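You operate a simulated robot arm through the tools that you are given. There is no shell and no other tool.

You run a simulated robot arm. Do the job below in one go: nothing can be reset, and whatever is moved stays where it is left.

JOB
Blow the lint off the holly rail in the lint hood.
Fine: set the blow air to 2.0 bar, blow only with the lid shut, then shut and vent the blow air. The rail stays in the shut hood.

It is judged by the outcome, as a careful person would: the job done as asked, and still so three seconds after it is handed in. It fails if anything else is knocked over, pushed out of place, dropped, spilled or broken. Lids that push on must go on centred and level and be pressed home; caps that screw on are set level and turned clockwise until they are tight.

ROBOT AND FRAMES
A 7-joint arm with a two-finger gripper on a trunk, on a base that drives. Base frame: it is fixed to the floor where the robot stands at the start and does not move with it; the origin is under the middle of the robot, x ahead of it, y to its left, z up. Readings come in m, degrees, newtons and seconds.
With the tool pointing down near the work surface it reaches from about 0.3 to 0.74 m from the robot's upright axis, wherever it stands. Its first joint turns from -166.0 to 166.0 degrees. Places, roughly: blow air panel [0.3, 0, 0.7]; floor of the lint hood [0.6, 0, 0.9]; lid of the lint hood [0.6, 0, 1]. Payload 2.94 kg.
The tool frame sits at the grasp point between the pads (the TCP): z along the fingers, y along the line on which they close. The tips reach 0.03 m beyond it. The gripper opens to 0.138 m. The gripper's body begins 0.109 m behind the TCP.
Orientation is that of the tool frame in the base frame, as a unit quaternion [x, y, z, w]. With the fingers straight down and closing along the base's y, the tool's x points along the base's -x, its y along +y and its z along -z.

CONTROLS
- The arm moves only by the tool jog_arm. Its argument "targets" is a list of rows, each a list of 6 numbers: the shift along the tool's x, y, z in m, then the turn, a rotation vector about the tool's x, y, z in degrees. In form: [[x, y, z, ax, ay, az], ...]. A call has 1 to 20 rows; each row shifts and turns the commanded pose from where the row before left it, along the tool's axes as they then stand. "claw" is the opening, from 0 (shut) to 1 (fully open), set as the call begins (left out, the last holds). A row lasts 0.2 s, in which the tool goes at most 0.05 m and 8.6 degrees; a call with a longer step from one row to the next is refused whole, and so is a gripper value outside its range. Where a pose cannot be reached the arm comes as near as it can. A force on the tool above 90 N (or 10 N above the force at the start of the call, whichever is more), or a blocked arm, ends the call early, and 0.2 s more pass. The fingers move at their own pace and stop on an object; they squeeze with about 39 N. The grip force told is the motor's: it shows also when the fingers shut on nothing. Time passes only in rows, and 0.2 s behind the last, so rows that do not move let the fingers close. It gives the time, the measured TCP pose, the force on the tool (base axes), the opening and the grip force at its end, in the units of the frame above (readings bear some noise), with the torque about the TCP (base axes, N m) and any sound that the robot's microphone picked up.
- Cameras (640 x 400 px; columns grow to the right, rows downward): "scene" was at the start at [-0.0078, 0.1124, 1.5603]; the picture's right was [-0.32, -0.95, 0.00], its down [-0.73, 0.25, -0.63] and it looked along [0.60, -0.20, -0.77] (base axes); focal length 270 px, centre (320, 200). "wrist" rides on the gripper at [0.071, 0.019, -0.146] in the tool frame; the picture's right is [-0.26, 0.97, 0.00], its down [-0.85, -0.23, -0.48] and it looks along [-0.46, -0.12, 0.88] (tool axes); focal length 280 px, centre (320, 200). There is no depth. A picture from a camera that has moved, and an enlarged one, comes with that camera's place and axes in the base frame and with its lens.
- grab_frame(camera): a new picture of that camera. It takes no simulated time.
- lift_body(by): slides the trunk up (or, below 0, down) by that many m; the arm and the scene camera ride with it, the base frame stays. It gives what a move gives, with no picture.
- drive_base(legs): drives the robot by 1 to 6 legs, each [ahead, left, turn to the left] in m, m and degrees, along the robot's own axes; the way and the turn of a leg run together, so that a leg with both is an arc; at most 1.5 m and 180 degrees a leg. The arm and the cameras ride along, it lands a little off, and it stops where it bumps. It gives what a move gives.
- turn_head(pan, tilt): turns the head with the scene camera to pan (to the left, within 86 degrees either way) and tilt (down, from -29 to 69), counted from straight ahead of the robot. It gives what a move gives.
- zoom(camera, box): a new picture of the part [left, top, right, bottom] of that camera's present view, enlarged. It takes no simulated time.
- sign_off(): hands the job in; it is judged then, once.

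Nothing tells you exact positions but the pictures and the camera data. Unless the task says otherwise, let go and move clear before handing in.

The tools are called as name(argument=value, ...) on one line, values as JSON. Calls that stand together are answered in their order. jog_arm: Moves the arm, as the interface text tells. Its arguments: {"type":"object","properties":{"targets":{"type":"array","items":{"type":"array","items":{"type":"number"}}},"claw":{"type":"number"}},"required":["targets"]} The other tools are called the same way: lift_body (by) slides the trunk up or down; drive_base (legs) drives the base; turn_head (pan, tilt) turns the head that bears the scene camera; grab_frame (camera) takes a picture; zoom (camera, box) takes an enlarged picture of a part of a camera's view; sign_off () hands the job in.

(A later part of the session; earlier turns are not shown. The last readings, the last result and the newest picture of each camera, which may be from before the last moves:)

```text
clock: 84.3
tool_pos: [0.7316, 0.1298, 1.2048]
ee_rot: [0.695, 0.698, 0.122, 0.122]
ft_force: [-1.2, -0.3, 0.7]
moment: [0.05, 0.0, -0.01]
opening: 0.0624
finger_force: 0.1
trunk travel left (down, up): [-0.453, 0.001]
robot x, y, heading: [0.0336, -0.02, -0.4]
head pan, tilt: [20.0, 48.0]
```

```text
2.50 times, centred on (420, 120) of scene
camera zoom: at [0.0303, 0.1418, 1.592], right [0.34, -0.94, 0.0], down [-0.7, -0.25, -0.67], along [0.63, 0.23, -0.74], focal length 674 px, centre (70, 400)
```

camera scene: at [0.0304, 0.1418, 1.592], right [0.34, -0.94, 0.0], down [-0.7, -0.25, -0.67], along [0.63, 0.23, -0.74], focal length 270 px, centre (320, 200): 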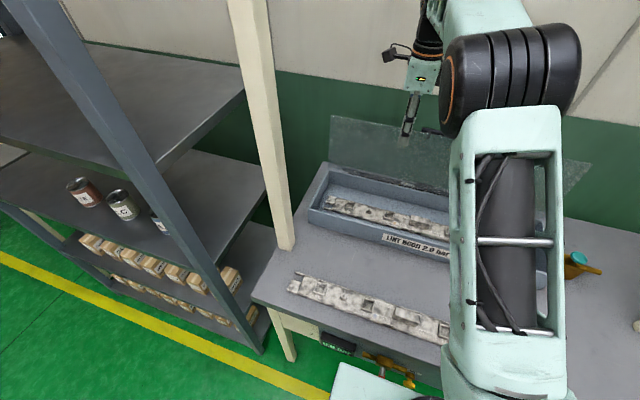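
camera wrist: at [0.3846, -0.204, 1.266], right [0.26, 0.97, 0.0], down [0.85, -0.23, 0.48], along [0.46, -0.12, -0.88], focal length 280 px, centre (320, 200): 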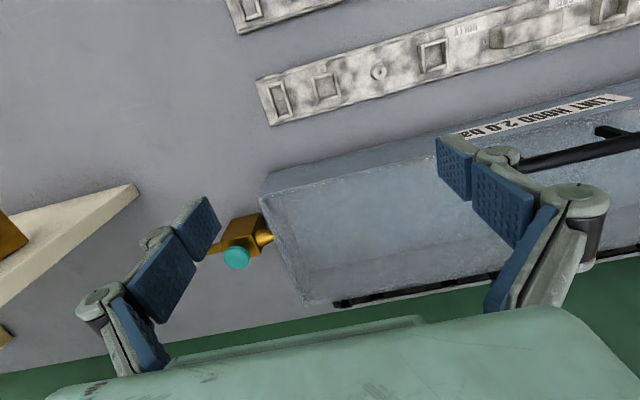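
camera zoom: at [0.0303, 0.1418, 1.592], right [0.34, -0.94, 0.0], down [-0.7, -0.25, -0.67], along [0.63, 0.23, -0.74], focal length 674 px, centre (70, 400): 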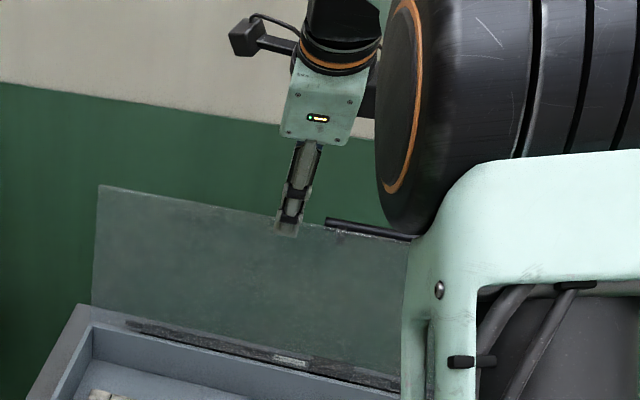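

jog_arm(targets=[[0, -0.0072, 0.0198, 0, 0, 0], [0, -0.0072, 0.0198, 0, 0, 0], [0, 0, 0, 0, 0, 0]])

zoom(camera="wrist", box=[0, 0, 640, 400])

zoom(camera="scene", box=[320, 40, 520, 200])

```text
clock: 85.1
tool_pos: [0.7312, 0.1309, 1.1622]
ee_rot: [0.696, 0.697, 0.123, 0.121]
ft_force: [0.3, -0.5, -0.1]
moment: [0.02, -0.02, 0.03]
opening: 0.0623
finger_force: 0.1
trunk travel left (down, up): [-0.453, 0.001]
robot x, y, heading: [0.0361, -0.0253, -0.1]
head pan, tilt: [20.0, 48.0]
```

```text
1.00 times, centred on (320, 200) of wrist (not enlarged: the box is as wide or as high as the picture)
camera zoom: at [0.6985, 0.2011, 1.3056], right [0.91, -0.26, 0.33], down [-0.37, -0.85, 0.37], along [0.18, -0.46, -0.87], focal length 280 px, centre (320, 200)
```

zoom: 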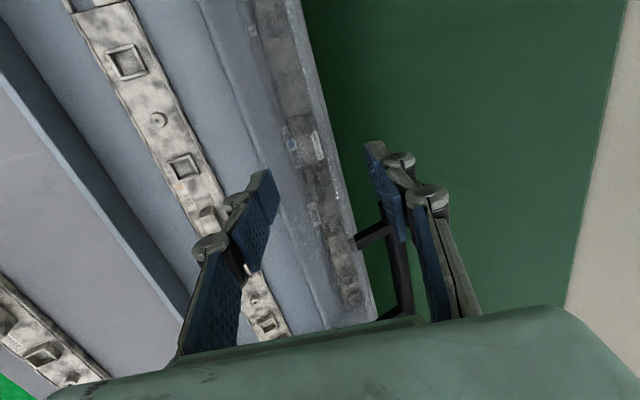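

```text
2.50 times, centred on (420, 120) of scene
camera zoom: at [0.0304, 0.1417, 1.592], right [0.34, -0.94, 0.0], down [-0.7, -0.25, -0.67], along [0.63, 0.23, -0.74], focal length 674 px, centre (70, 400)
```

zoom: 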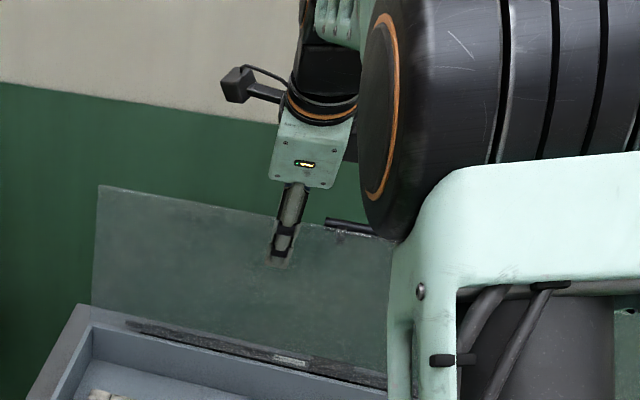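

The fingers now straddle the lid edge. I'll narrow the opening and pull the lid forward past vertical.

jog_arm(targets=[[0, 0, 0, 0, 0, 0], [0, 0, 0, 0, 0, 0], [0, -0.014, -0.0046, 0, 0, 0], [0, -0.0141, -0.0046, 0, 0, 0], [0, -0.0122, -0.0025, 0, 0, 0], [0, -0.0123, -0.0025, 0, 0, 0], [0, 0, 0, 0, 0, 0]], claw=0.26)

zoom(camera="wrist", box=[0, 0, 640, 400])

zoom(camera="scene", box=[320, 40, 520, 200])

```text
clock: 86.7
tool_pos: [0.6776, 0.1294, 1.1567]
ee_rot: [0.696, 0.697, 0.122, 0.122]
ft_force: [-0.4, -0.8, 0.8]
moment: [0.03, -0.03, 0.0]
opening: 0.0362
finger_force: 0.1
trunk travel left (down, up): [-0.453, 0.001]
robot x, y, heading: [0.0337, -0.0204, -0.4]
head pan, tilt: [20.0, 48.0]
```

```text
1.00 times, centred on (320, 200) of wrist (not enlarged: the box is as wide or as high as the picture)
camera zoom: at [0.6437, 0.2006, 1.3011], right [0.91, -0.26, 0.33], down [-0.38, -0.85, 0.37], along [0.18, -0.46, -0.87], focal length 280 px, centre (320, 200)
```

zoom: 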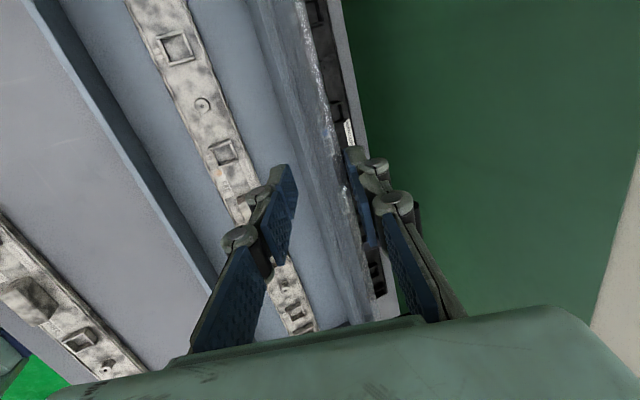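

```text
2.50 times, centred on (420, 120) of scene
camera zoom: at [0.0307, 0.1418, 1.592], right [0.34, -0.94, 0.0], down [-0.7, -0.25, -0.67], along [0.63, 0.22, -0.74], focal length 674 px, centre (70, 400)
```

zoom: 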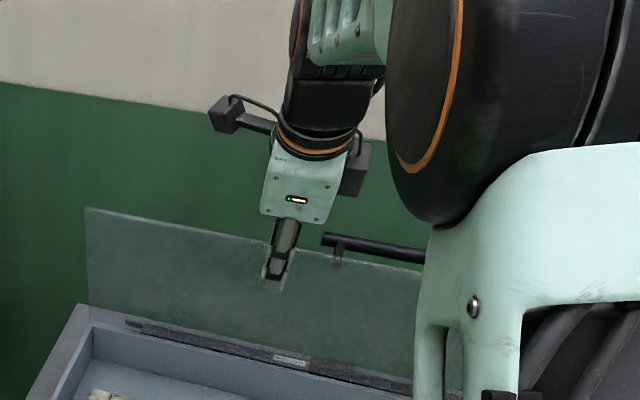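

The lid follows the rear finger and isn't falling freely, so hinge friction seems to hold it. I'll keep pulling by driving the base back slowly, which also frees the elbow.

drive_base(legs=[[-0.04, 0, 0]])

jog_arm(targets=[[0, -0.0034, 0.0094, 0, 0, 0], [0, 0, 0, 0, 0, 0]])

zoom(camera="wrist", box=[0, 0, 640, 400])

zoom(camera="scene", box=[320, 40, 520, 200])

```text
clock: 87.6
tool_pos: [0.6367, 0.1301, 1.1582]
ee_rot: [0.696, 0.697, 0.122, 0.122]
ft_force: [-1.0, 0.1, 0.3]
moment: [-0.02, 0.04, 0.0]
opening: 0.0364
finger_force: 0.1
trunk travel left (down, up): [-0.453, 0.001]
robot x, y, heading: [0.0006, -0.0215, -0.4]
head pan, tilt: [20.0, 48.0]
```

```text
clock: 88.2
tool_pos: [0.6373, 0.1296, 1.1477]
ee_rot: [0.695, 0.698, 0.122, 0.122]
ft_force: [-2.3, -0.6, 0.1]
moment: [0.03, 0.02, 0.01]
opening: 0.0366
finger_force: 0.9
trunk travel left (down, up): [-0.453, 0.001]
robot x, y, heading: [-0.003, -0.0241, -0.6]
head pan, tilt: [20.0, 48.0]
```

```text
1.00 times, centred on (320, 200) of wrist (not enlarged: the box is as wide or as high as the picture)
camera zoom: at [0.6038, 0.2007, 1.291], right [0.91, -0.26, 0.33], down [-0.37, -0.85, 0.37], along [0.18, -0.46, -0.87], focal length 280 px, centre (320, 200)
```

zoom: 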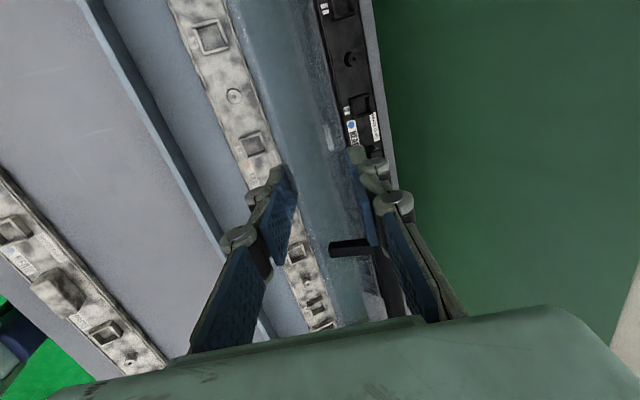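

```text
2.50 times, centred on (420, 120) of scene
camera zoom: at [-0.0094, 0.142, 1.592], right [0.34, -0.94, 0.0], down [-0.7, -0.25, -0.67], along [0.63, 0.23, -0.74], focal length 674 px, centre (70, 400)
```

zoom: 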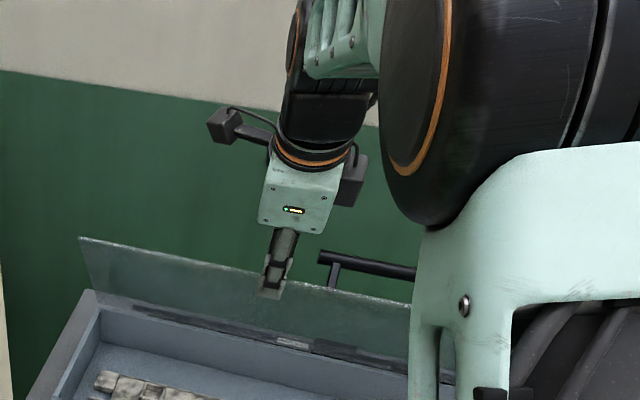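

jog_arm(targets=[[0, 0.004, 0, 0, 0, 0], [0, 0, 0, 0, 0, 0], [0, 0, 0, 0, 0, 0], [0, 0, 0, 0, 0, 0], [0, 0, 0, 0, 0, 0], [0, 0, 0, 0, 0, 0]])

zoom(camera="wrist", box=[0, 0, 640, 400])

zoom(camera="scene", box=[320, 40, 520, 200])

```text
clock: 89.6
tool_pos: [0.6412, 0.1307, 1.1499]
ee_rot: [0.696, 0.698, 0.122, 0.121]
ft_force: [-1.6, 0.6, -0.4]
moment: [-0.01, 0.04, -0.01]
opening: 0.0366
finger_force: 0.3
trunk travel left (down, up): [-0.453, 0.001]
robot x, y, heading: [-0.0052, -0.0203, -0.4]
head pan, tilt: [20.0, 48.0]
```

```text
1.00 times, centred on (320, 200) of wrist (not enlarged: the box is as wide or as high as the picture)
camera zoom: at [0.6077, 0.2009, 1.2923], right [0.91, -0.26, 0.33], down [-0.37, -0.85, 0.37], along [0.18, -0.46, -0.87], focal length 280 px, centre (320, 200)
```

zoom: 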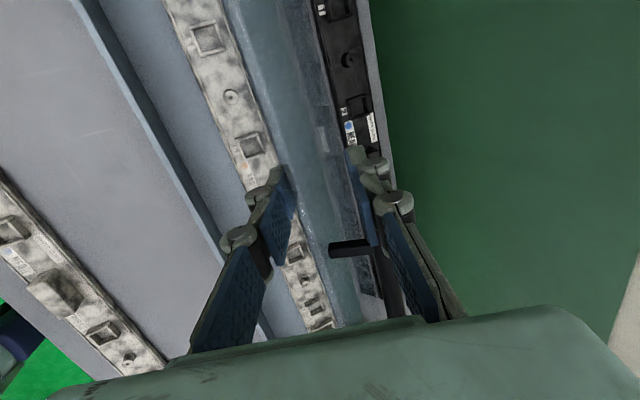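

```text
2.50 times, centred on (420, 120) of scene
camera zoom: at [-0.0092, 0.1421, 1.592], right [0.34, -0.94, 0.0], down [-0.7, -0.25, -0.67], along [0.63, 0.23, -0.74], focal length 674 px, centre (70, 400)
```

zoom: 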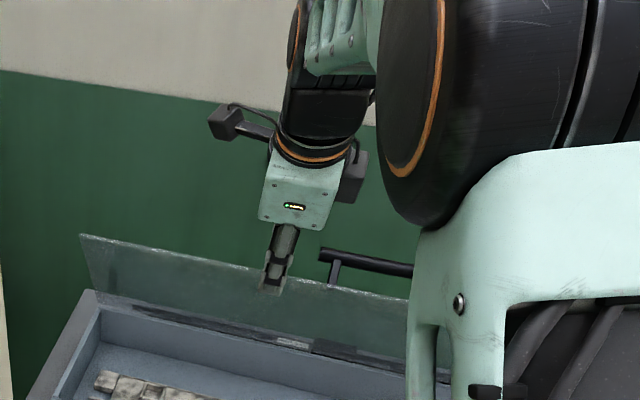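

jog_arm(targets=[[0, -0.004, 0.0111, -8, 0, 0], [0, 0, 0, 0, 0, 0]])

drive_base(legs=[[-0.02, 0, 0]])

zoom(camera="wrist", box=[0, 0, 640, 400])

zoom(camera="scene", box=[320, 40, 520, 200])

```text
clock: 90.2
tool_pos: [0.6401, 0.1302, 1.1373]
ee_rot: [0.685, 0.688, 0.171, 0.17]
ft_force: [-0.3, 0.1, -1.0]
moment: [-0.01, 0.0, -0.01]
opening: 0.0365
finger_force: 0.9
trunk travel left (down, up): [-0.453, 0.001]
robot x, y, heading: [-0.0037, -0.0235, -0.5]
head pan, tilt: [20.0, 48.0]
```

```text
clock: 91.0
tool_pos: [0.62, 0.1315, 1.1382]
ee_rot: [0.685, 0.687, 0.17, 0.17]
ft_force: [-1.5, 0.4, 0.0]
moment: [0.02, 0.0, 0.0]
opening: 0.0367
finger_force: 0.8
trunk travel left (down, up): [-0.453, 0.001]
robot x, y, heading: [-0.022, -0.0225, -0.3]
head pan, tilt: [20.0, 48.0]
```

```text
1.00 times, centred on (320, 200) of wrist (not enlarged: the box is as wide or as high as the picture)
camera zoom: at [0.5673, 0.2009, 1.275], right [0.85, -0.26, 0.45], down [-0.42, -0.85, 0.31], along [0.3, -0.46, -0.84], focal length 280 px, centre (320, 200)
```

zoom: 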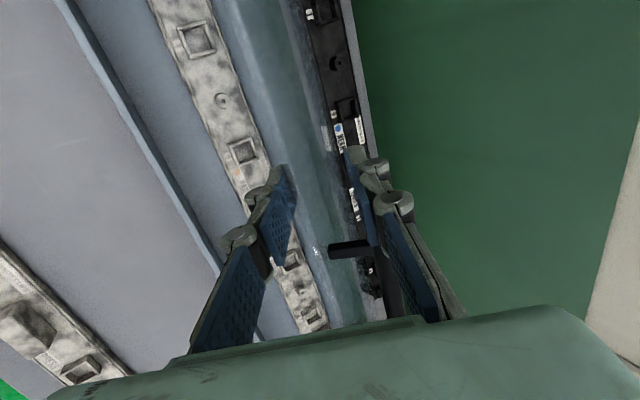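

```text
2.50 times, centred on (420, 120) of scene
camera zoom: at [-0.0296, 0.1422, 1.592], right [0.34, -0.94, 0.0], down [-0.7, -0.25, -0.67], along [0.63, 0.23, -0.74], focal length 674 px, centre (70, 400)
```

zoom: 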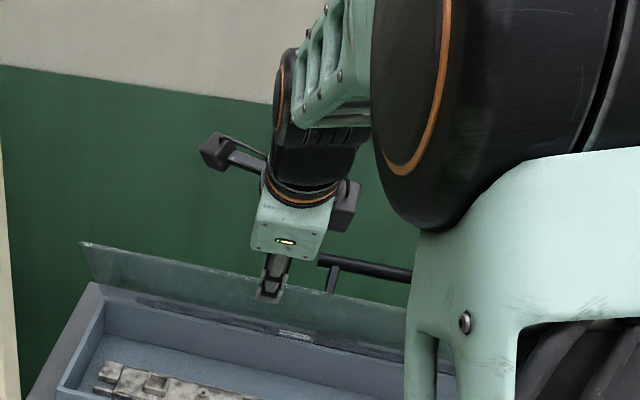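

jog_arm(targets=[[0, -0.007, 0.0132, -8, 0, 0], [0, 0, 0, 0, 0, 0]])

drive_base(legs=[[-0.024, 0, 0]])

jog_arm(targets=[[0, -0.0106, 0.0146, -8, 0, 0], [0, 0, 0, 0, 0, 0]])

drive_base(legs=[[-0.022, 0, 0]])

zoom(camera="wrist", box=[0, 0, 640, 400])

zoom(camera="scene", box=[320, 40, 520, 200])

```text
clock: 91.6
tool_pos: [0.6204, 0.1302, 1.1216]
ee_rot: [0.671, 0.674, 0.218, 0.217]
ft_force: [-1.1, -0.2, -0.9]
moment: [0.02, 0.03, -0.01]
opening: 0.0368
finger_force: 1.2
trunk travel left (down, up): [-0.453, 0.001]
robot x, y, heading: [-0.024, -0.0241, -0.3]
head pan, tilt: [20.0, 48.0]
```

```text
clock: 92.4
tool_pos: [0.5956, 0.1306, 1.1231]
ee_rot: [0.672, 0.674, 0.218, 0.217]
ft_force: [-0.8, 0.8, -0.8]
moment: [0.0, 0.0, -0.02]
opening: 0.0368
finger_force: 1.4
trunk travel left (down, up): [-0.453, 0.001]
robot x, y, heading: [-0.0517, -0.0235, -0.2]
head pan, tilt: [20.0, 48.0]
```

```text
clock: 93.0
tool_pos: [0.5954, 0.1305, 1.1038]
ee_rot: [0.655, 0.657, 0.264, 0.263]
ft_force: [-2.0, -0.5, -1.1]
moment: [0.01, -0.02, 0.0]
opening: 0.0368
finger_force: 0.3
trunk travel left (down, up): [-0.453, 0.001]
robot x, y, heading: [-0.049, -0.0227, -0.5]
head pan, tilt: [20.0, 48.0]
```

```text
clock: 93.8
tool_pos: [0.5742, 0.1316, 1.1041]
ee_rot: [0.655, 0.657, 0.264, 0.263]
ft_force: [-1.8, 0.4, -0.7]
moment: [0.02, 0.04, -0.06]
opening: 0.0371
finger_force: 0.7
trunk travel left (down, up): [-0.453, 0.001]
robot x, y, heading: [-0.0725, -0.021, -0.4]
head pan, tilt: [20.0, 48.0]
```

```text
1.00 times, centred on (320, 200) of wrist (not enlarged: the box is as wide or as high as the picture)
camera zoom: at [0.4857, 0.2009, 1.2223], right [0.7, -0.26, 0.67], down [-0.49, -0.85, 0.18], along [0.52, -0.46, -0.72], focal length 280 px, centre (320, 200)
```

zoom: 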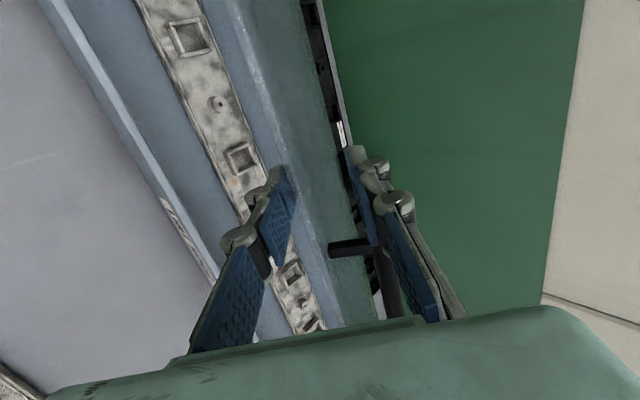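

```text
2.50 times, centred on (420, 120) of scene
camera zoom: at [-0.0753, 0.1425, 1.592], right [0.34, -0.94, 0.0], down [-0.7, -0.25, -0.67], along [0.63, 0.22, -0.74], focal length 674 px, centre (70, 400)
```

zoom: 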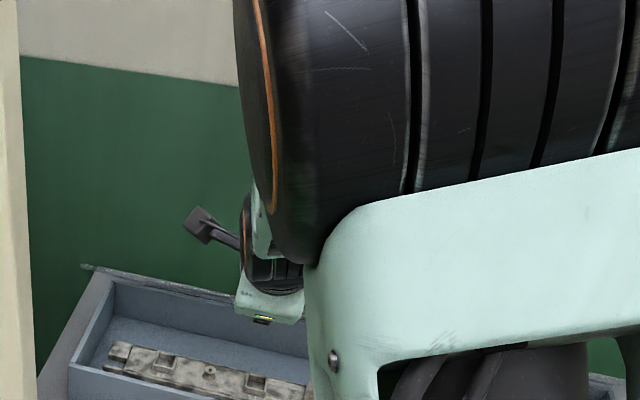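

jog_arm(targets=[[0, 0.0115, 0.0111, 0, 0, 0], [0, 0, 0, 0, 0, 0]])

drive_base(legs=[[-0.032, 0, 0]])

jog_arm(targets=[[0, 0.0115, 0.0111, 0, 0, 0], [0, 0.0115, 0.0111, 0, 0, 0], [0, 0, 0, 0, 0, 0]])

drive_base(legs=[[-0.032, 0, 0]])

zoom(camera="wrist", box=[0, 0, 640, 400])

grab_frame(camera="scene")

```text
clock: 94.4
tool_pos: [0.5915, 0.1304, 1.1035]
ee_rot: [0.655, 0.658, 0.263, 0.263]
ft_force: [-1.2, -0.6, -0.6]
moment: [0.03, 0.0, -0.04]
opening: 0.0371
finger_force: 0.6
trunk travel left (down, up): [-0.453, 0.001]
robot x, y, heading: [-0.0751, -0.0197, -0.5]
head pan, tilt: [20.0, 48.0]
```

```text
clock: 95.2
tool_pos: [0.5578, 0.1318, 1.1041]
ee_rot: [0.655, 0.657, 0.265, 0.263]
ft_force: [-6.3, 0.7, 2.5]
moment: [-0.02, 0.16, -0.09]
opening: 0.0406
finger_force: 1.7
trunk travel left (down, up): [-0.453, 0.001]
robot x, y, heading: [-0.1031, -0.0197, -0.1]
head pan, tilt: [20.0, 48.0]
```

```text
clock: 96.0
tool_pos: [0.5914, 0.1303, 1.1045]
ee_rot: [0.655, 0.657, 0.264, 0.263]
ft_force: [-0.1, -0.2, -1.1]
moment: [0.0, -0.03, -0.01]
opening: 0.0371
finger_force: 0.8
trunk travel left (down, up): [-0.453, 0.001]
robot x, y, heading: [-0.1018, -0.021, -0.4]
head pan, tilt: [20.0, 48.0]
```

```text
clock: 96.8
tool_pos: [0.5581, 0.1308, 1.1047]
ee_rot: [0.655, 0.657, 0.265, 0.264]
ft_force: [-1.2, 0.2, -0.9]
moment: [-0.01, -0.11, -0.01]
opening: 0.0385
finger_force: 1.4
trunk travel left (down, up): [-0.453, 0.001]
robot x, y, heading: [-0.1354, -0.0229, -0.4]
head pan, tilt: [20.0, 48.0]
```

```text
1.00 times, centred on (320, 200) of wrist (not enlarged: the box is as wide or as high as the picture)
camera zoom: at [0.4704, 0.2017, 1.2221], right [0.7, -0.26, 0.67], down [-0.49, -0.85, 0.18], along [0.52, -0.46, -0.72], focal length 280 px, centre (320, 200)
```

zoom: 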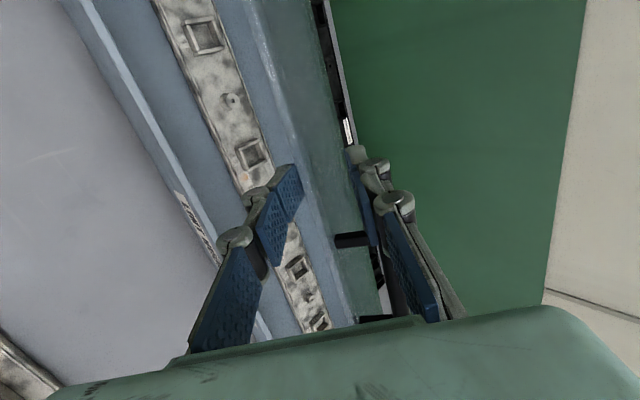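

```text
taken
camera scene: at [-0.1394, 0.1429, 1.592], right [0.34, -0.94, 0.0], down [-0.7, -0.25, -0.67], along [0.63, 0.22, -0.74], focal length 270 px, centre (320, 200)
```

scene: 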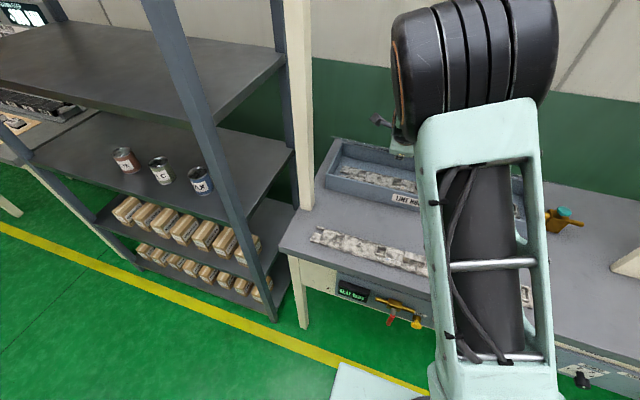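

jog_arm(targets=[[0, -0.0149, 0.0155, -8, 0, 0], [0, 0, 0, 0, 0, 0]])

jog_arm(targets=[[0, -0.0143, 0.001, -4, 0, 0], [0, -0.0143, 0.001, -4, 0, 0], [0, 0, 0, 0, 0, 0]])

zoom(camera="wrist", box=[0, 0, 640, 400])

grab_frame(camera="scene")

```text
clock: 97.5
tool_pos: [0.5584, 0.1319, 1.0825]
ee_rot: [0.634, 0.637, 0.31, 0.309]
ft_force: [-1.6, 0.1, -1.3]
moment: [0.02, 0.01, -0.01]
opening: 0.0371
finger_force: 0.5
trunk travel left (down, up): [-0.453, 0.001]
robot x, y, heading: [-0.1339, -0.0214, -0.4]
head pan, tilt: [20.0, 48.0]
```

```text
clock: 98.2
tool_pos: [0.5436, 0.131, 1.0579]
ee_rot: [0.611, 0.614, 0.353, 0.352]
ft_force: [-0.4, 0.1, -0.9]
moment: [0.02, 0.01, 0.0]
opening: 0.0372
finger_force: 0.7
trunk travel left (down, up): [-0.453, 0.001]
robot x, y, heading: [-0.1355, -0.0208, -0.2]
head pan, tilt: [20.0, 48.0]
```

```text
1.00 times, centred on (320, 200) of wrist (not enlarged: the box is as wide or as high as the picture)
camera zoom: at [0.4257, 0.2016, 1.1476], right [0.48, -0.26, 0.84], down [-0.52, -0.85, 0.04], along [0.7, -0.46, -0.55], focal length 280 px, centre (320, 200)
```

zoom: 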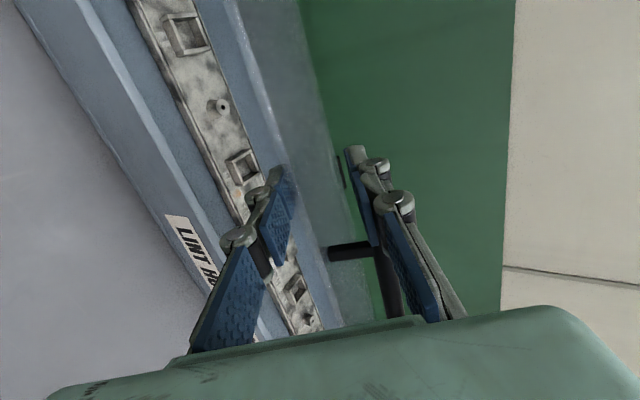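

```text
taken
camera scene: at [-0.1389, 0.1428, 1.592], right [0.34, -0.94, 0.0], down [-0.7, -0.25, -0.67], along [0.63, 0.22, -0.74], focal length 270 px, centre (320, 200)
```

scene: 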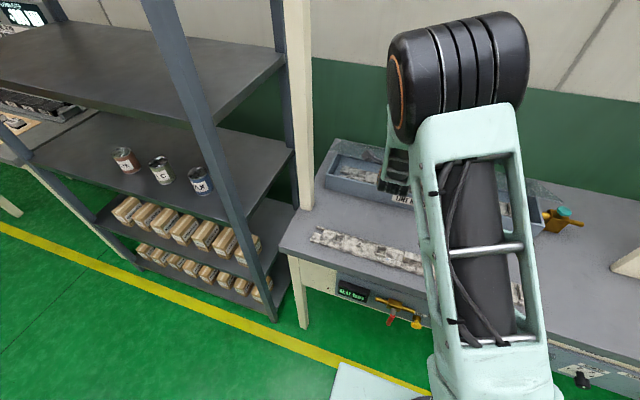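

jog_arm(targets=[[0, -0.0125, 0.001, -3.5, 0, 0], [0, -0.0125, 0.001, -3.5, 0, 0], [0, 0, 0, 0, 0, 0]])

jog_arm(targets=[[0, -0.0143, 0.001, -4, 0, 0], [0, -0.0143, 0.001, -4, 0, 0], [0, 0, 0, 0, 0, 0]])

zoom(camera="wrist", box=[0, 0, 640, 400])

zoom(camera="scene", box=[300, 110, 440, 230])

```text
clock: 99.0
tool_pos: [0.5337, 0.1301, 1.0345]
ee_rot: [0.589, 0.591, 0.391, 0.389]
ft_force: [-0.3, -0.3, -2.2]
moment: [0.02, -0.01, -0.03]
opening: 0.037
finger_force: 0.9
trunk travel left (down, up): [-0.453, 0.001]
robot x, y, heading: [-0.135, -0.0216, -0.5]
head pan, tilt: [20.0, 48.0]
```

```text
clock: 99.8
tool_pos: [0.5257, 0.1326, 1.0081]
ee_rot: [0.56, 0.563, 0.431, 0.429]
ft_force: [-0.8, -0.4, -1.1]
moment: [0.02, 0.03, -0.02]
opening: 0.0373
finger_force: 1.4
trunk travel left (down, up): [-0.453, 0.001]
robot x, y, heading: [-0.1322, -0.0217, -0.4]
head pan, tilt: [20.0, 48.0]
```

```text
1.00 times, centred on (320, 200) of wrist (not enlarged: the box is as wide or as high as the picture)
camera zoom: at [0.3888, 0.2013, 1.0639], right [0.25, -0.26, 0.93], down [-0.52, -0.85, -0.1], along [0.82, -0.46, -0.35], focal length 280 px, centre (320, 200)
```

zoom: 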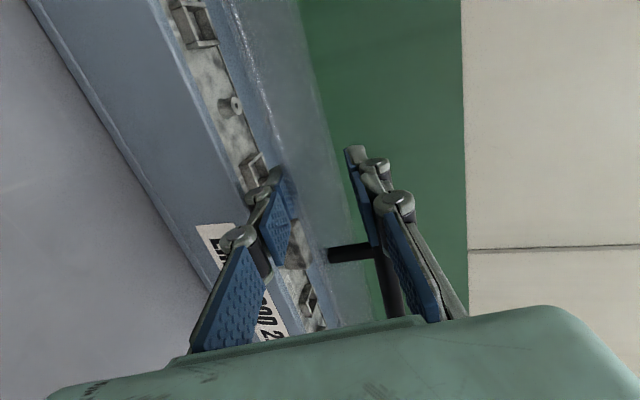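

```text
3.33 times, centred on (370, 170) of scene
camera zoom: at [-0.1388, 0.1428, 1.592], right [0.34, -0.94, 0.0], down [-0.7, -0.25, -0.67], along [0.63, 0.22, -0.74], focal length 898 px, centre (153, 300)
```

zoom: 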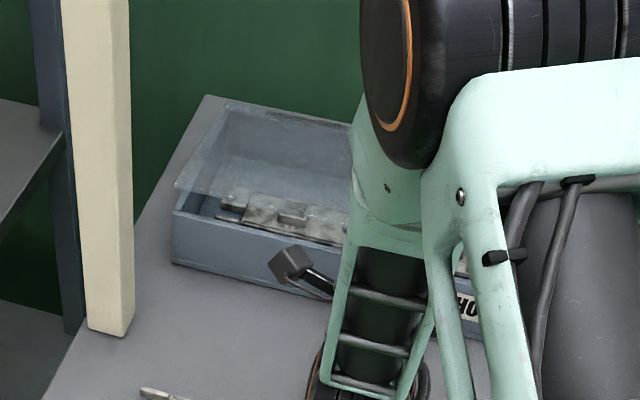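

jog_arm(targets=[[0, -0.0078, 0.0021, 0, 0, 0], [0, -0.0058, 0.0015, 0, 0, 0], [0, 0, 0, 0, 0, 0]])

zoom(camera="wrist", box=[160, 100, 480, 300])

```text
clock: 100.7
tool_pos: [0.5251, 0.1316, 0.9921]
ee_rot: [0.56, 0.563, 0.431, 0.429]
ft_force: [-0.4, -0.2, -1.9]
moment: [0.01, 0.01, 0.02]
opening: 0.0371
finger_force: 0.8
trunk travel left (down, up): [-0.453, 0.001]
robot x, y, heading: [-0.1308, -0.0186, -0.6]
head pan, tilt: [20.0, 48.0]
```

```text
2.00 times, centred on (320, 200) of wrist
camera zoom: at [0.3885, 0.2012, 1.0495], right [0.25, -0.26, 0.93], down [-0.52, -0.85, -0.1], along [0.82, -0.46, -0.35], focal length 561 px, centre (320, 200)
```

zoom: 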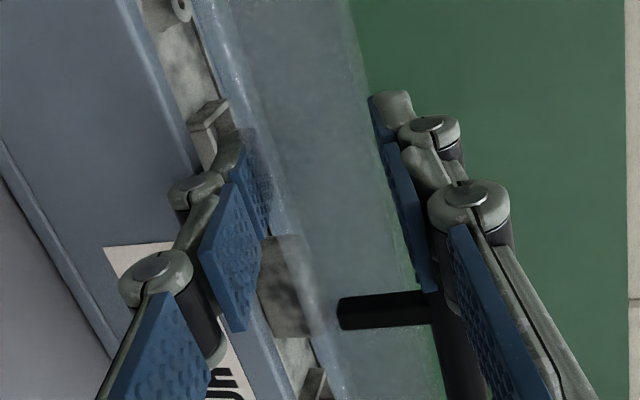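

jog_arm(targets=[[0, -0.0058, 0.0015, 0, 0, 0], [0, -0.0039, -0.0145, 0, 0, 0], [0, -0.0039, -0.0145, 0, 0, 0], [0, -0.0039, -0.0145, 0, 0, 0], [0, -0.0039, -0.0145, 0, 0, 0], [0, 0, 0, 0, 0, 0]])

zoom(camera="wrist", box=[0, 0, 640, 400])

zoom(camera="scene", box=[300, 110, 440, 230])

```text
clock: 102.0
tool_pos: [0.4664, 0.1315, 0.9872]
ee_rot: [0.561, 0.562, 0.431, 0.429]
ft_force: [-0.4, 0.5, 0.5]
moment: [0.02, -0.01, 0.02]
opening: 0.0359
finger_force: 0.0
trunk travel left (down, up): [-0.453, 0.001]
robot x, y, heading: [-0.1385, -0.0211, -0.5]
head pan, tilt: [20.0, 48.0]
```

```text
1.00 times, centred on (320, 200) of wrist (not enlarged: the box is as wide or as high as the picture)
camera zoom: at [0.3287, 0.2009, 1.0441], right [0.25, -0.26, 0.93], down [-0.52, -0.85, -0.1], along [0.82, -0.46, -0.35], focal length 280 px, centre (320, 200)
```

zoom: 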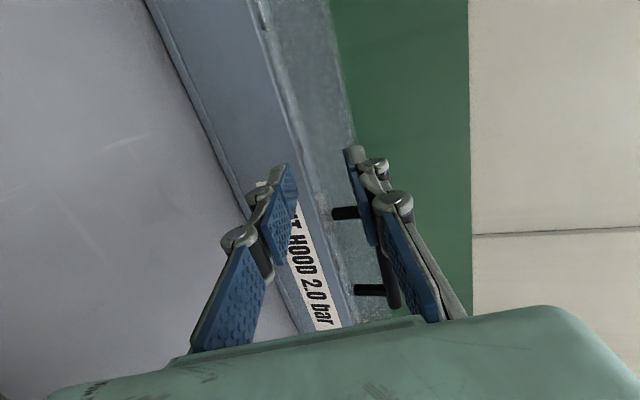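

```text
3.33 times, centred on (370, 170) of scene
camera zoom: at [-0.1389, 0.1428, 1.592], right [0.34, -0.94, 0.0], down [-0.7, -0.25, -0.67], along [0.63, 0.22, -0.74], focal length 898 px, centre (153, 300)
```

zoom: 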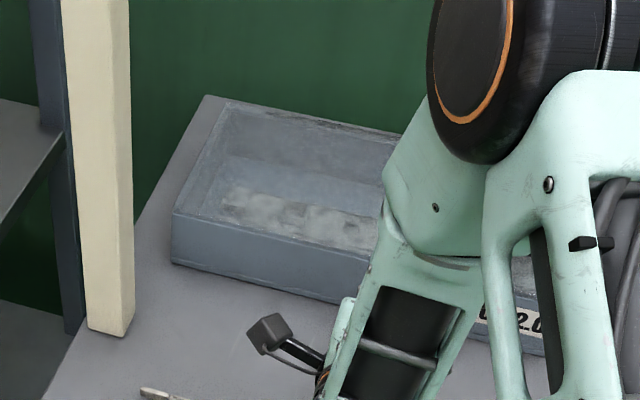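

The lid has closed onto the hood. I'll lift away, return the tool to vertical, and press the lid lightly to confirm it's home.

jog_arm(targets=[[0, 0.0168, -0.0242, 0, 0, 0], [0, 0.029, -0.0078, 0, 0, 0], [0, 0.029, -0.0078, 0, 0, 0], [0, 0.029, -0.0078, 0, 0, 0], [0, 0, 0, 0, 0, 0]])

jog_arm(targets=[[0, 0, 0, 8.3, 0, 0], [0, 0, 0, 8.3, 0, 0], [0, 0, 0, 8.3, 0, 0], [0, 0, 0, 8.3, 0, 0], [0, 0, 0, 8.3, 0, 0], [0, 0, 0, 8.3, 0, 0], [0, 0, 0, 8.3, 0, 0], [0, 0, 0, 8.3, 0, 0], [0, 0, 0, 8.3, 0, 0], [0, 0, 0, 0, 0, 0]], claw=0)

grab_frame(camera="scene")

zoom(camera="wrist", box=[0, 0, 640, 400])

```text
clock: 103.2
tool_pos: [0.4447, 0.1297, 1.1013]
ee_rot: [0.561, 0.563, 0.43, 0.428]
ft_force: [0.4, 0.7, -0.4]
moment: [0.01, -0.01, 0.0]
opening: 0.036
finger_force: 0.0
trunk travel left (down, up): [-0.453, 0.001]
robot x, y, heading: [-0.1354, -0.0225, -0.5]
head pan, tilt: [20.0, 48.0]
```

```text
clock: 105.5
tool_pos: [0.446, 0.1316, 1.1002]
ee_rot: [0.705, 0.709, 0.001, 0.0]
ft_force: [-0.7, 0.6, -0.1]
moment: [0.0, 0.02, 0.0]
opening: 0.0
finger_force: 28.5
trunk travel left (down, up): [-0.453, 0.001]
robot x, y, heading: [-0.1302, -0.0226, -0.6]
head pan, tilt: [20.0, 48.0]
```

```text
taken
camera scene: at [-0.1393, 0.1428, 1.592], right [0.34, -0.94, 0.0], down [-0.7, -0.25, -0.67], along [0.63, 0.23, -0.74], focal length 270 px, centre (320, 200)
```

scene: 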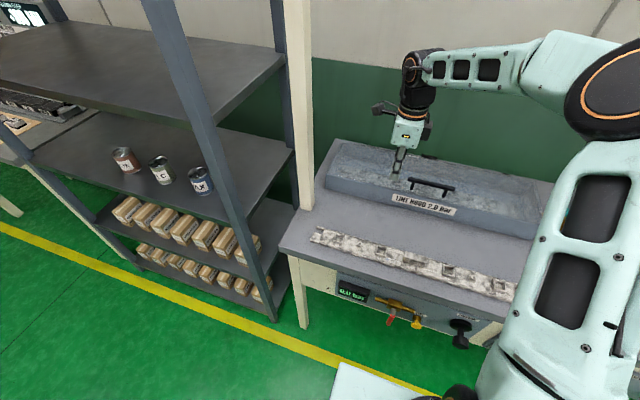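

```text
1.00 times, centred on (320, 200) of wrist (not enlarged: the box is as wide or as high as the picture)
camera zoom: at [0.4633, 0.2021, 1.2463], right [0.97, -0.26, 0.0], down [-0.23, -0.85, 0.47], along [-0.12, -0.46, -0.88], focal length 280 px, centre (320, 200)
```

zoom: 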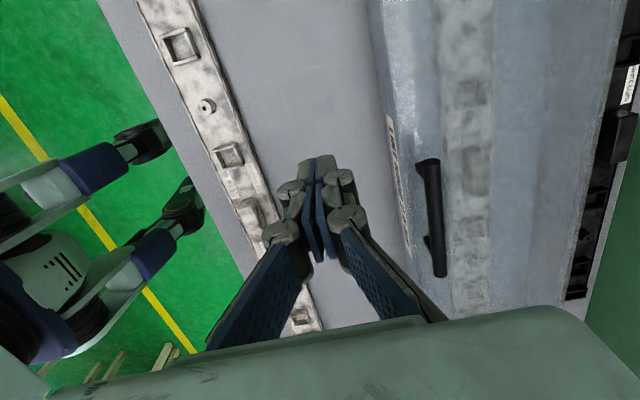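

jog_arm(targets=[[0, 0.03, 0.02, 0, 0, 0], [0, 0.03, 0.02, 0, 0, 0], [0, 0.03, 0.02, 0, 0, 0], [0, 0.02, 0.02, 0, 0, 0], [0, 0, 0.02, 0, 0, 0], [0, 0, 0, 0, 0, 0]])

jog_arm(targets=[[0, 0, 0.005, 0, 0, 0], [0, 0, 0.004, 0, 0, 0], [0, 0, 0.003, 0, 0, 0], [0, 0, 0, 0, 0, 0]])

```text
clock: 106.8
tool_pos: [0.5567, 0.1308, 1.0013]
ee_rot: [0.706, 0.708, 0.002, 0.001]
ft_force: [0.0, 0.4, 0.1]
moment: [0.0, 0.02, -0.01]
opening: 0.0
finger_force: 28.6
trunk travel left (down, up): [-0.453, 0.001]
robot x, y, heading: [-0.131, -0.0183, -0.3]
head pan, tilt: [20.0, 48.0]
```

```text
clock: 107.8
tool_pos: [0.5581, 0.1308, 0.9886]
ee_rot: [0.706, 0.708, 0.001, 0.001]
ft_force: [0.7, 0.3, 0.0]
moment: [-0.02, -0.01, -0.02]
opening: 0.0
finger_force: 28.7
trunk travel left (down, up): [-0.453, 0.001]
robot x, y, heading: [-0.1343, -0.0213, -0.4]
head pan, tilt: [20.0, 48.0]
```

jog_arm(targets=[[0, 0, 0.003, 0, 0, 0], [0, 0, 0.003, 0, 0, 0], [0, 0, 0, 0, 0, 0]])

```text
clock: 108.7
tool_pos: [0.5558, 0.131, 0.9879]
ee_rot: [0.706, 0.708, 0.005, 0.004]
ft_force: [3.9, 0.6, 28.2]
moment: [-0.03, -0.06, 0.15]
opening: 0.0059
finger_force: 28.8
trunk travel left (down, up): [-0.453, 0.001]
robot x, y, heading: [-0.1361, -0.0196, -0.3]
head pan, tilt: [20.0, 48.0]
```

The lid is firmly shut with the rail inside. Now I move to the blow air panel: lift off, back the base away, and lower the trunk.

jog_arm(targets=[[0, 0, -0.03, 0, 0, 0], [0, -0.01, -0.04, 0, 0, 0], [0, -0.02, -0.04, 0, 0, 0], [0, 0, 0, 0, 0, 0]])

drive_base(legs=[[-0.38, 0, 0]])

turn_head(pan=0, tilt=40)

grab_frame(camera="scene")

```text
clock: 109.7
tool_pos: [0.5258, 0.1305, 1.0938]
ee_rot: [0.706, 0.708, 0.001, 0.0]
ft_force: [0.1, 0.1, -1.2]
moment: [-0.01, 0.03, -0.01]
opening: 0.0
finger_force: 28.2
trunk travel left (down, up): [-0.453, 0.001]
robot x, y, heading: [-0.1319, -0.018, -0.5]
head pan, tilt: [20.0, 48.0]
```

```text
clock: 112.0
tool_pos: [0.1488, 0.134, 1.0932]
ee_rot: [0.707, 0.708, 0.001, 0.0]
ft_force: [0.2, 0.6, -0.2]
moment: [0.02, -0.04, -0.03]
opening: 0.0002
finger_force: 28.8
trunk travel left (down, up): [-0.453, 0.001]
robot x, y, heading: [-0.509, -0.0202, -0.6]
head pan, tilt: [20.0, 48.0]
```

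```text
clock: 112.9
tool_pos: [0.1491, 0.1329, 1.0938]
ee_rot: [0.706, 0.708, 0.002, 0.002]
ft_force: [0.0, 0.2, 0.6]
moment: [0.0, 0.02, 0.01]
opening: 0.0002
finger_force: 28.8
trunk travel left (down, up): [-0.453, 0.001]
robot x, y, heading: [-0.5104, -0.0184, -0.5]
head pan, tilt: [0.0, 40.0]
```

```text
taken
camera scene: at [-0.5045, 0.1183, 1.6035], right [-0.01, -1.0, 0.0], down [-0.64, 0.0, -0.77], along [0.77, 0.0, -0.64], focal length 270 px, centre (320, 200)
```

scene: 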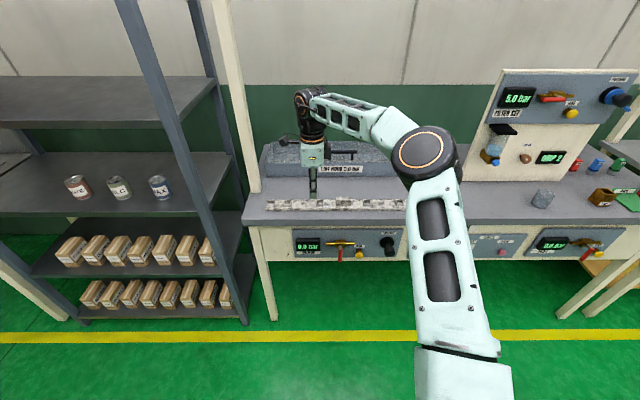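

jog_arm(targets=[[0, 0, 0, -8.2, 0, 0], [0, 0, 0, -8.2, 0, 0], [0, 0, 0, -8.2, 0, 0], [0, 0, 0, -8.2, 0, 0], [0, 0, 0, -8.2, 0, 0], [0, 0, 0, -8.2, 0, 0], [0, 0, 0, -8.2, 0, 0], [0, 0, 0, -8.2, 0, 0], [0, 0, 0, -8.2, 0, 0], [0, 0, 0, -8.2, 0, 0], [0, 0, 0, -8.0, 0, 0], [0, 0, 0, 0, 0, 0]])

grab_frame(camera="scene")

```text
clock: 115.5
tool_pos: [0.1494, 0.1325, 1.0936]
ee_rot: [0.497, 0.5, 0.503, 0.5]
ft_force: [0.7, -0.5, -0.2]
moment: [0.01, -0.01, 0.0]
opening: 0.0
finger_force: 28.9
trunk travel left (down, up): [-0.453, 0.001]
robot x, y, heading: [-0.5099, -0.018, -0.4]
head pan, tilt: [0.0, 40.0]
```

```text
taken
camera scene: at [-0.5046, 0.1181, 1.6035], right [-0.01, -1.0, 0.0], down [-0.64, 0.0, -0.77], along [0.77, 0.0, -0.64], focal length 270 px, centre (320, 200)
```

scene: 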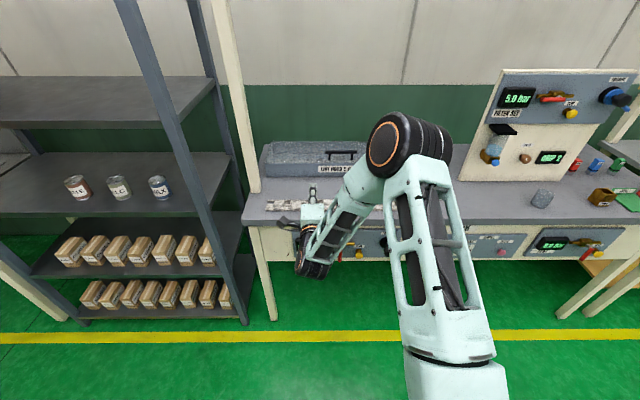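

lift_body(by=-0.36)

turn_head(pan=0, tilt=30)

grab_frame(camera="scene")

zoom(camera="wrist", box=[0, 0, 640, 400])

```text
clock: 119.0
tool_pos: [0.1492, 0.1326, 0.7338]
ee_rot: [0.498, 0.5, 0.502, 0.5]
ft_force: [0.6, -0.6, 0.0]
moment: [-0.02, 0.0, 0.01]
opening: 0.0
finger_force: 28.0
trunk travel left (down, up): [-0.093, 0.361]
robot x, y, heading: [-0.5069, -0.0202, -0.5]
head pan, tilt: [0.0, 40.0]
```

```text
clock: 119.7
tool_pos: [0.1488, 0.1334, 0.734]
ee_rot: [0.498, 0.5, 0.502, 0.5]
ft_force: [0.6, 0.5, 0.4]
moment: [0.0, 0.03, -0.01]
opening: 0.0
finger_force: 28.4
trunk travel left (down, up): [-0.093, 0.361]
robot x, y, heading: [-0.5119, -0.0173, -0.2]
head pan, tilt: [0.0, 30.0]
```

```text
taken
camera scene: at [-0.4991, 0.1181, 1.2588], right [-0.01, -1.0, 0.0], down [-0.5, 0.0, -0.87], along [0.87, -0.01, -0.5], focal length 270 px, centre (320, 200)
```

scene: 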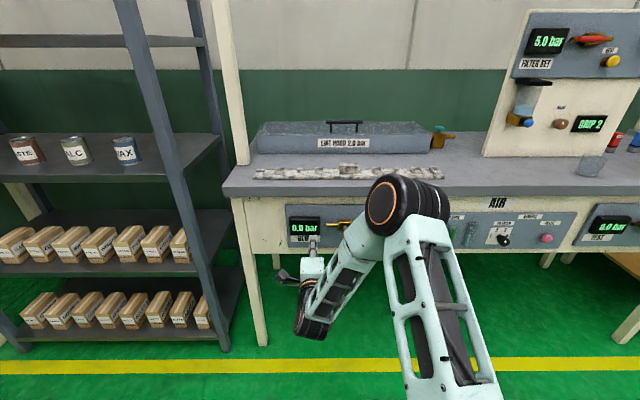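

```text
1.00 times, centred on (320, 200) of wrist (not enlarged: the box is as wide or as high as the picture)
camera zoom: at [0.0023, 0.2032, 0.7518], right [0.0, -0.26, 0.97], down [-0.47, -0.85, -0.23], along [0.88, -0.46, -0.12], focal length 280 px, centre (320, 200)
```

zoom: 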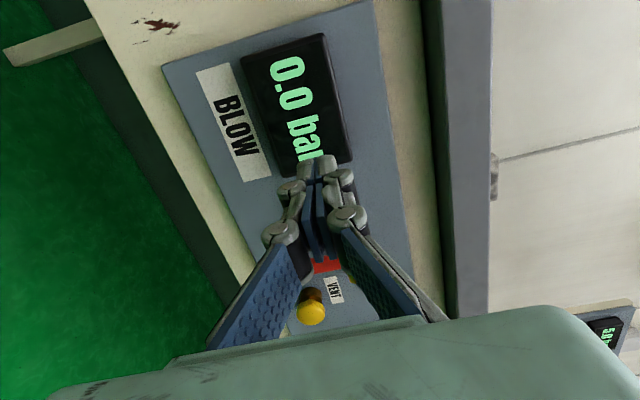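

jog_arm(targets=[[-0.02, 0.03, -0.01, 0, 0, 0], [-0.02, 0.03, -0.01, 0, 0, 0], [0, 0, 0, 0, 0, 0]])

zoom(camera="wrist", box=[0, 0, 640, 400])

jog_arm(targets=[[-0.04, 0, 0, 0, 0, 0], [-0.04, 0, 0, 0, 0, 0], [0, 0, 0, 0, 0, 0]])

zoom(camera="wrist", box=[0, 0, 640, 400])

```text
clock: 120.5
tool_pos: [0.1292, 0.0931, 0.7934]
ee_rot: [0.498, 0.5, 0.503, 0.499]
ft_force: [0.4, 0.8, 0.3]
moment: [-0.01, 0.01, -0.02]
opening: 0.0
finger_force: 28.3
trunk travel left (down, up): [-0.093, 0.361]
robot x, y, heading: [-0.5108, -0.018, -0.3]
head pan, tilt: [0.0, 30.0]
```

```text
1.00 times, centred on (320, 200) of wrist (not enlarged: the box is as wide or as high as the picture)
camera zoom: at [-0.0177, 0.1626, 0.8113], right [0.0, -0.26, 0.97], down [-0.47, -0.85, -0.23], along [0.88, -0.46, -0.12], focal length 280 px, centre (320, 200)
```

zoom: 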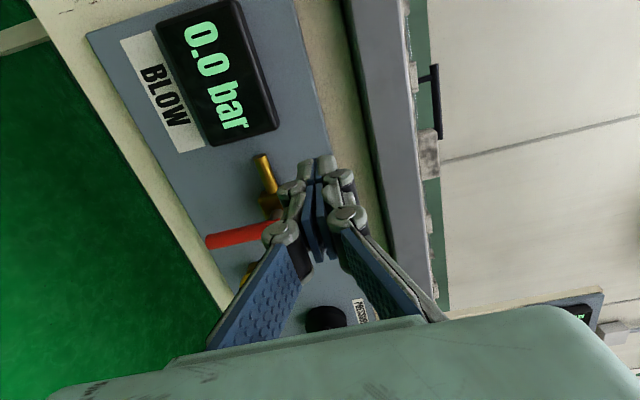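

```text
clock: 121.3
tool_pos: [0.131, 0.0131, 0.7927]
ee_rot: [0.499, 0.501, 0.502, 0.499]
ft_force: [0.9, -0.1, -0.6]
moment: [-0.04, 0.03, -0.01]
opening: 0.0003
finger_force: 28.9
trunk travel left (down, up): [-0.093, 0.361]
robot x, y, heading: [-0.5117, -0.0202, -0.4]
head pan, tilt: [0.0, 30.0]
```

```text
1.00 times, centred on (320, 200) of wrist (not enlarged: the box is as wide or as high as the picture)
camera zoom: at [-0.0172, 0.0832, 0.8126], right [0.0, -0.26, 0.97], down [-0.47, -0.85, -0.23], along [0.88, -0.46, -0.12], focal length 280 px, centre (320, 200)
```

zoom: 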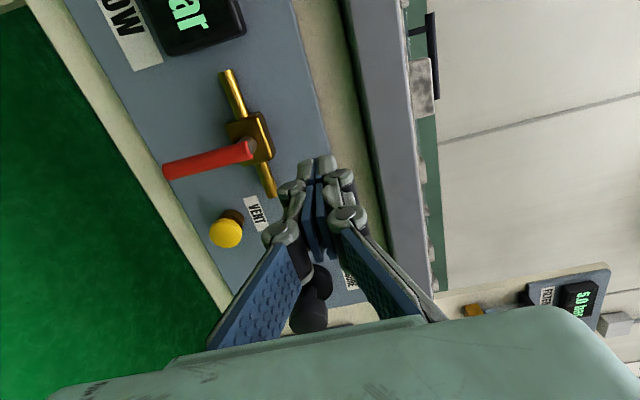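

I've located the lever (tip ≈ y 0.028, z 0.66; pivot ≈ y 0.026, z 0.735), the vent button (y −0.058, z 0.672). Opened levers elsewhere point left, so I'll push this lever from its right side round to the left.

jog_arm(targets=[[-0.007, -0.03, 0, 0, 0, 0], [-0.007, -0.04, 0, 0, 0, 0], [-0.007, -0.043, 0, 0, 0, 0], [0, 0, 0.019, 0, 0, 0], [0, 0, 0, 0, 0, 0]])

zoom(camera="wrist", box=[0, 0, 640, 400])

grab_frame(camera="scene")

```text
clock: 122.5
tool_pos: [0.149, -0.0079, 0.6801]
ee_rot: [0.498, 0.5, 0.502, 0.5]
ft_force: [0.7, 0.2, 0.1]
moment: [0.04, -0.02, -0.02]
opening: 0.0001
finger_force: 28.5
trunk travel left (down, up): [-0.093, 0.361]
robot x, y, heading: [-0.5143, -0.0182, -0.4]
head pan, tilt: [0.0, 30.0]
```

```text
1.00 times, centred on (320, 200) of wrist (not enlarged: the box is as wide or as high as the picture)
camera zoom: at [0.0021, 0.0617, 0.6987], right [0.0, -0.26, 0.97], down [-0.47, -0.85, -0.23], along [0.88, -0.46, -0.12], focal length 280 px, centre (320, 200)
```

zoom: 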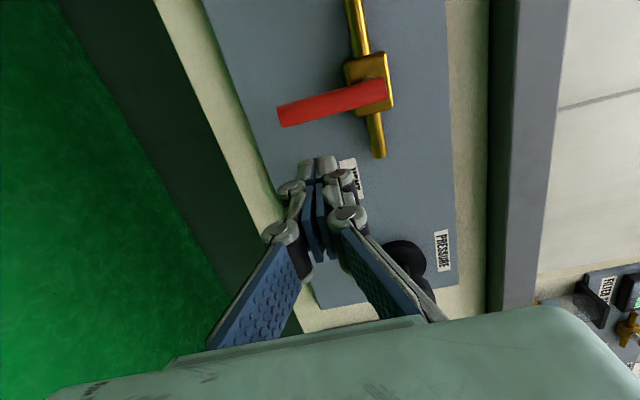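

```text
taken
camera scene: at [-0.4991, 0.1181, 1.2588], right [-0.01, -1.0, 0.0], down [-0.5, 0.0, -0.87], along [0.87, -0.01, -0.5], focal length 270 px, centre (320, 200)
```

scene: 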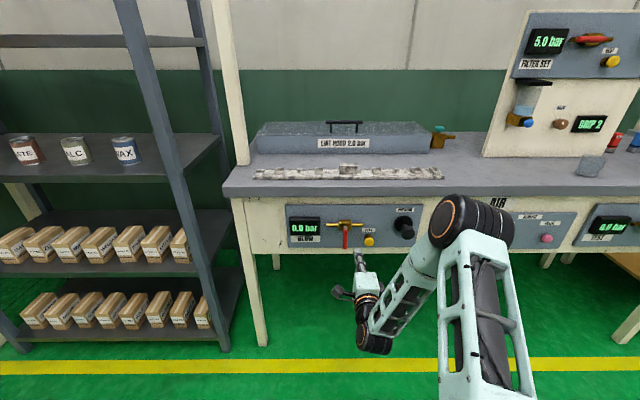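

jog_arm(targets=[[0, 0, 0.02, 0, 0, 0], [0, 0, 0.023, 0, 0, 0], [0, 0, 0, 0, 0, 0]])

zoom(camera="scene", box=[270, 190, 430, 290])

zoom(camera="wrist", box=[160, 0, 480, 260])

```text
clock: 123.3
tool_pos: [0.1921, -0.0063, 0.6798]
ee_rot: [0.499, 0.5, 0.502, 0.5]
ft_force: [-0.3, 0.5, 0.7]
moment: [0.0, -0.02, -0.06]
opening: 0.0001
finger_force: 28.2
trunk travel left (down, up): [-0.093, 0.361]
robot x, y, heading: [-0.5106, -0.0169, -0.4]
head pan, tilt: [0.0, 30.0]
```

```text
4.00 times, centred on (350, 240) of scene
camera zoom: at [-0.4991, 0.1181, 1.2588], right [-0.01, -1.0, 0.0], down [-0.5, 0.0, -0.87], along [0.87, -0.01, -0.5], focal length 1078 px, centre (200, 40)
```

zoom: 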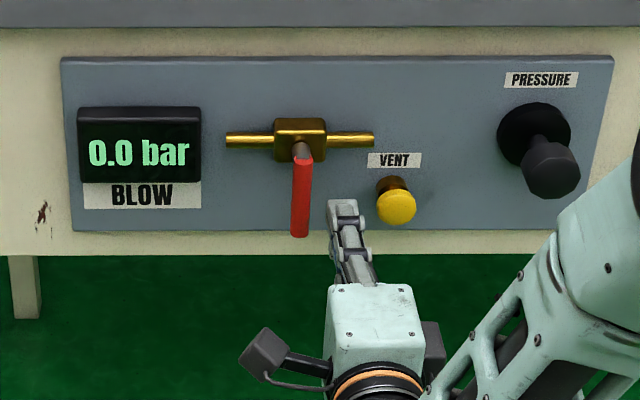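

```text
1.54 times, centred on (320, 130) of wrist
camera zoom: at [0.0454, 0.0625, 0.6989], right [0.0, -0.26, 0.97], down [-0.47, -0.85, -0.23], along [0.88, -0.46, -0.12], focal length 431 px, centre (320, 308)
```

zoom: 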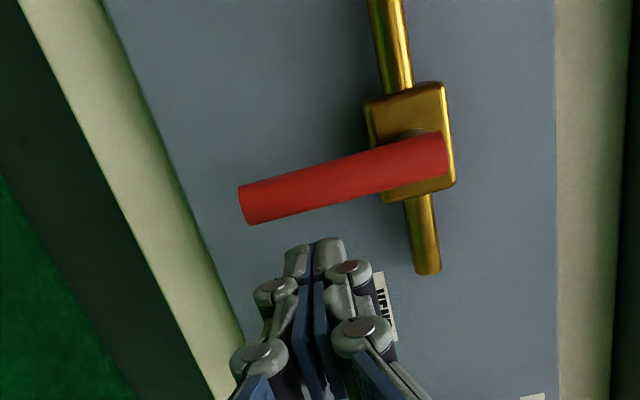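

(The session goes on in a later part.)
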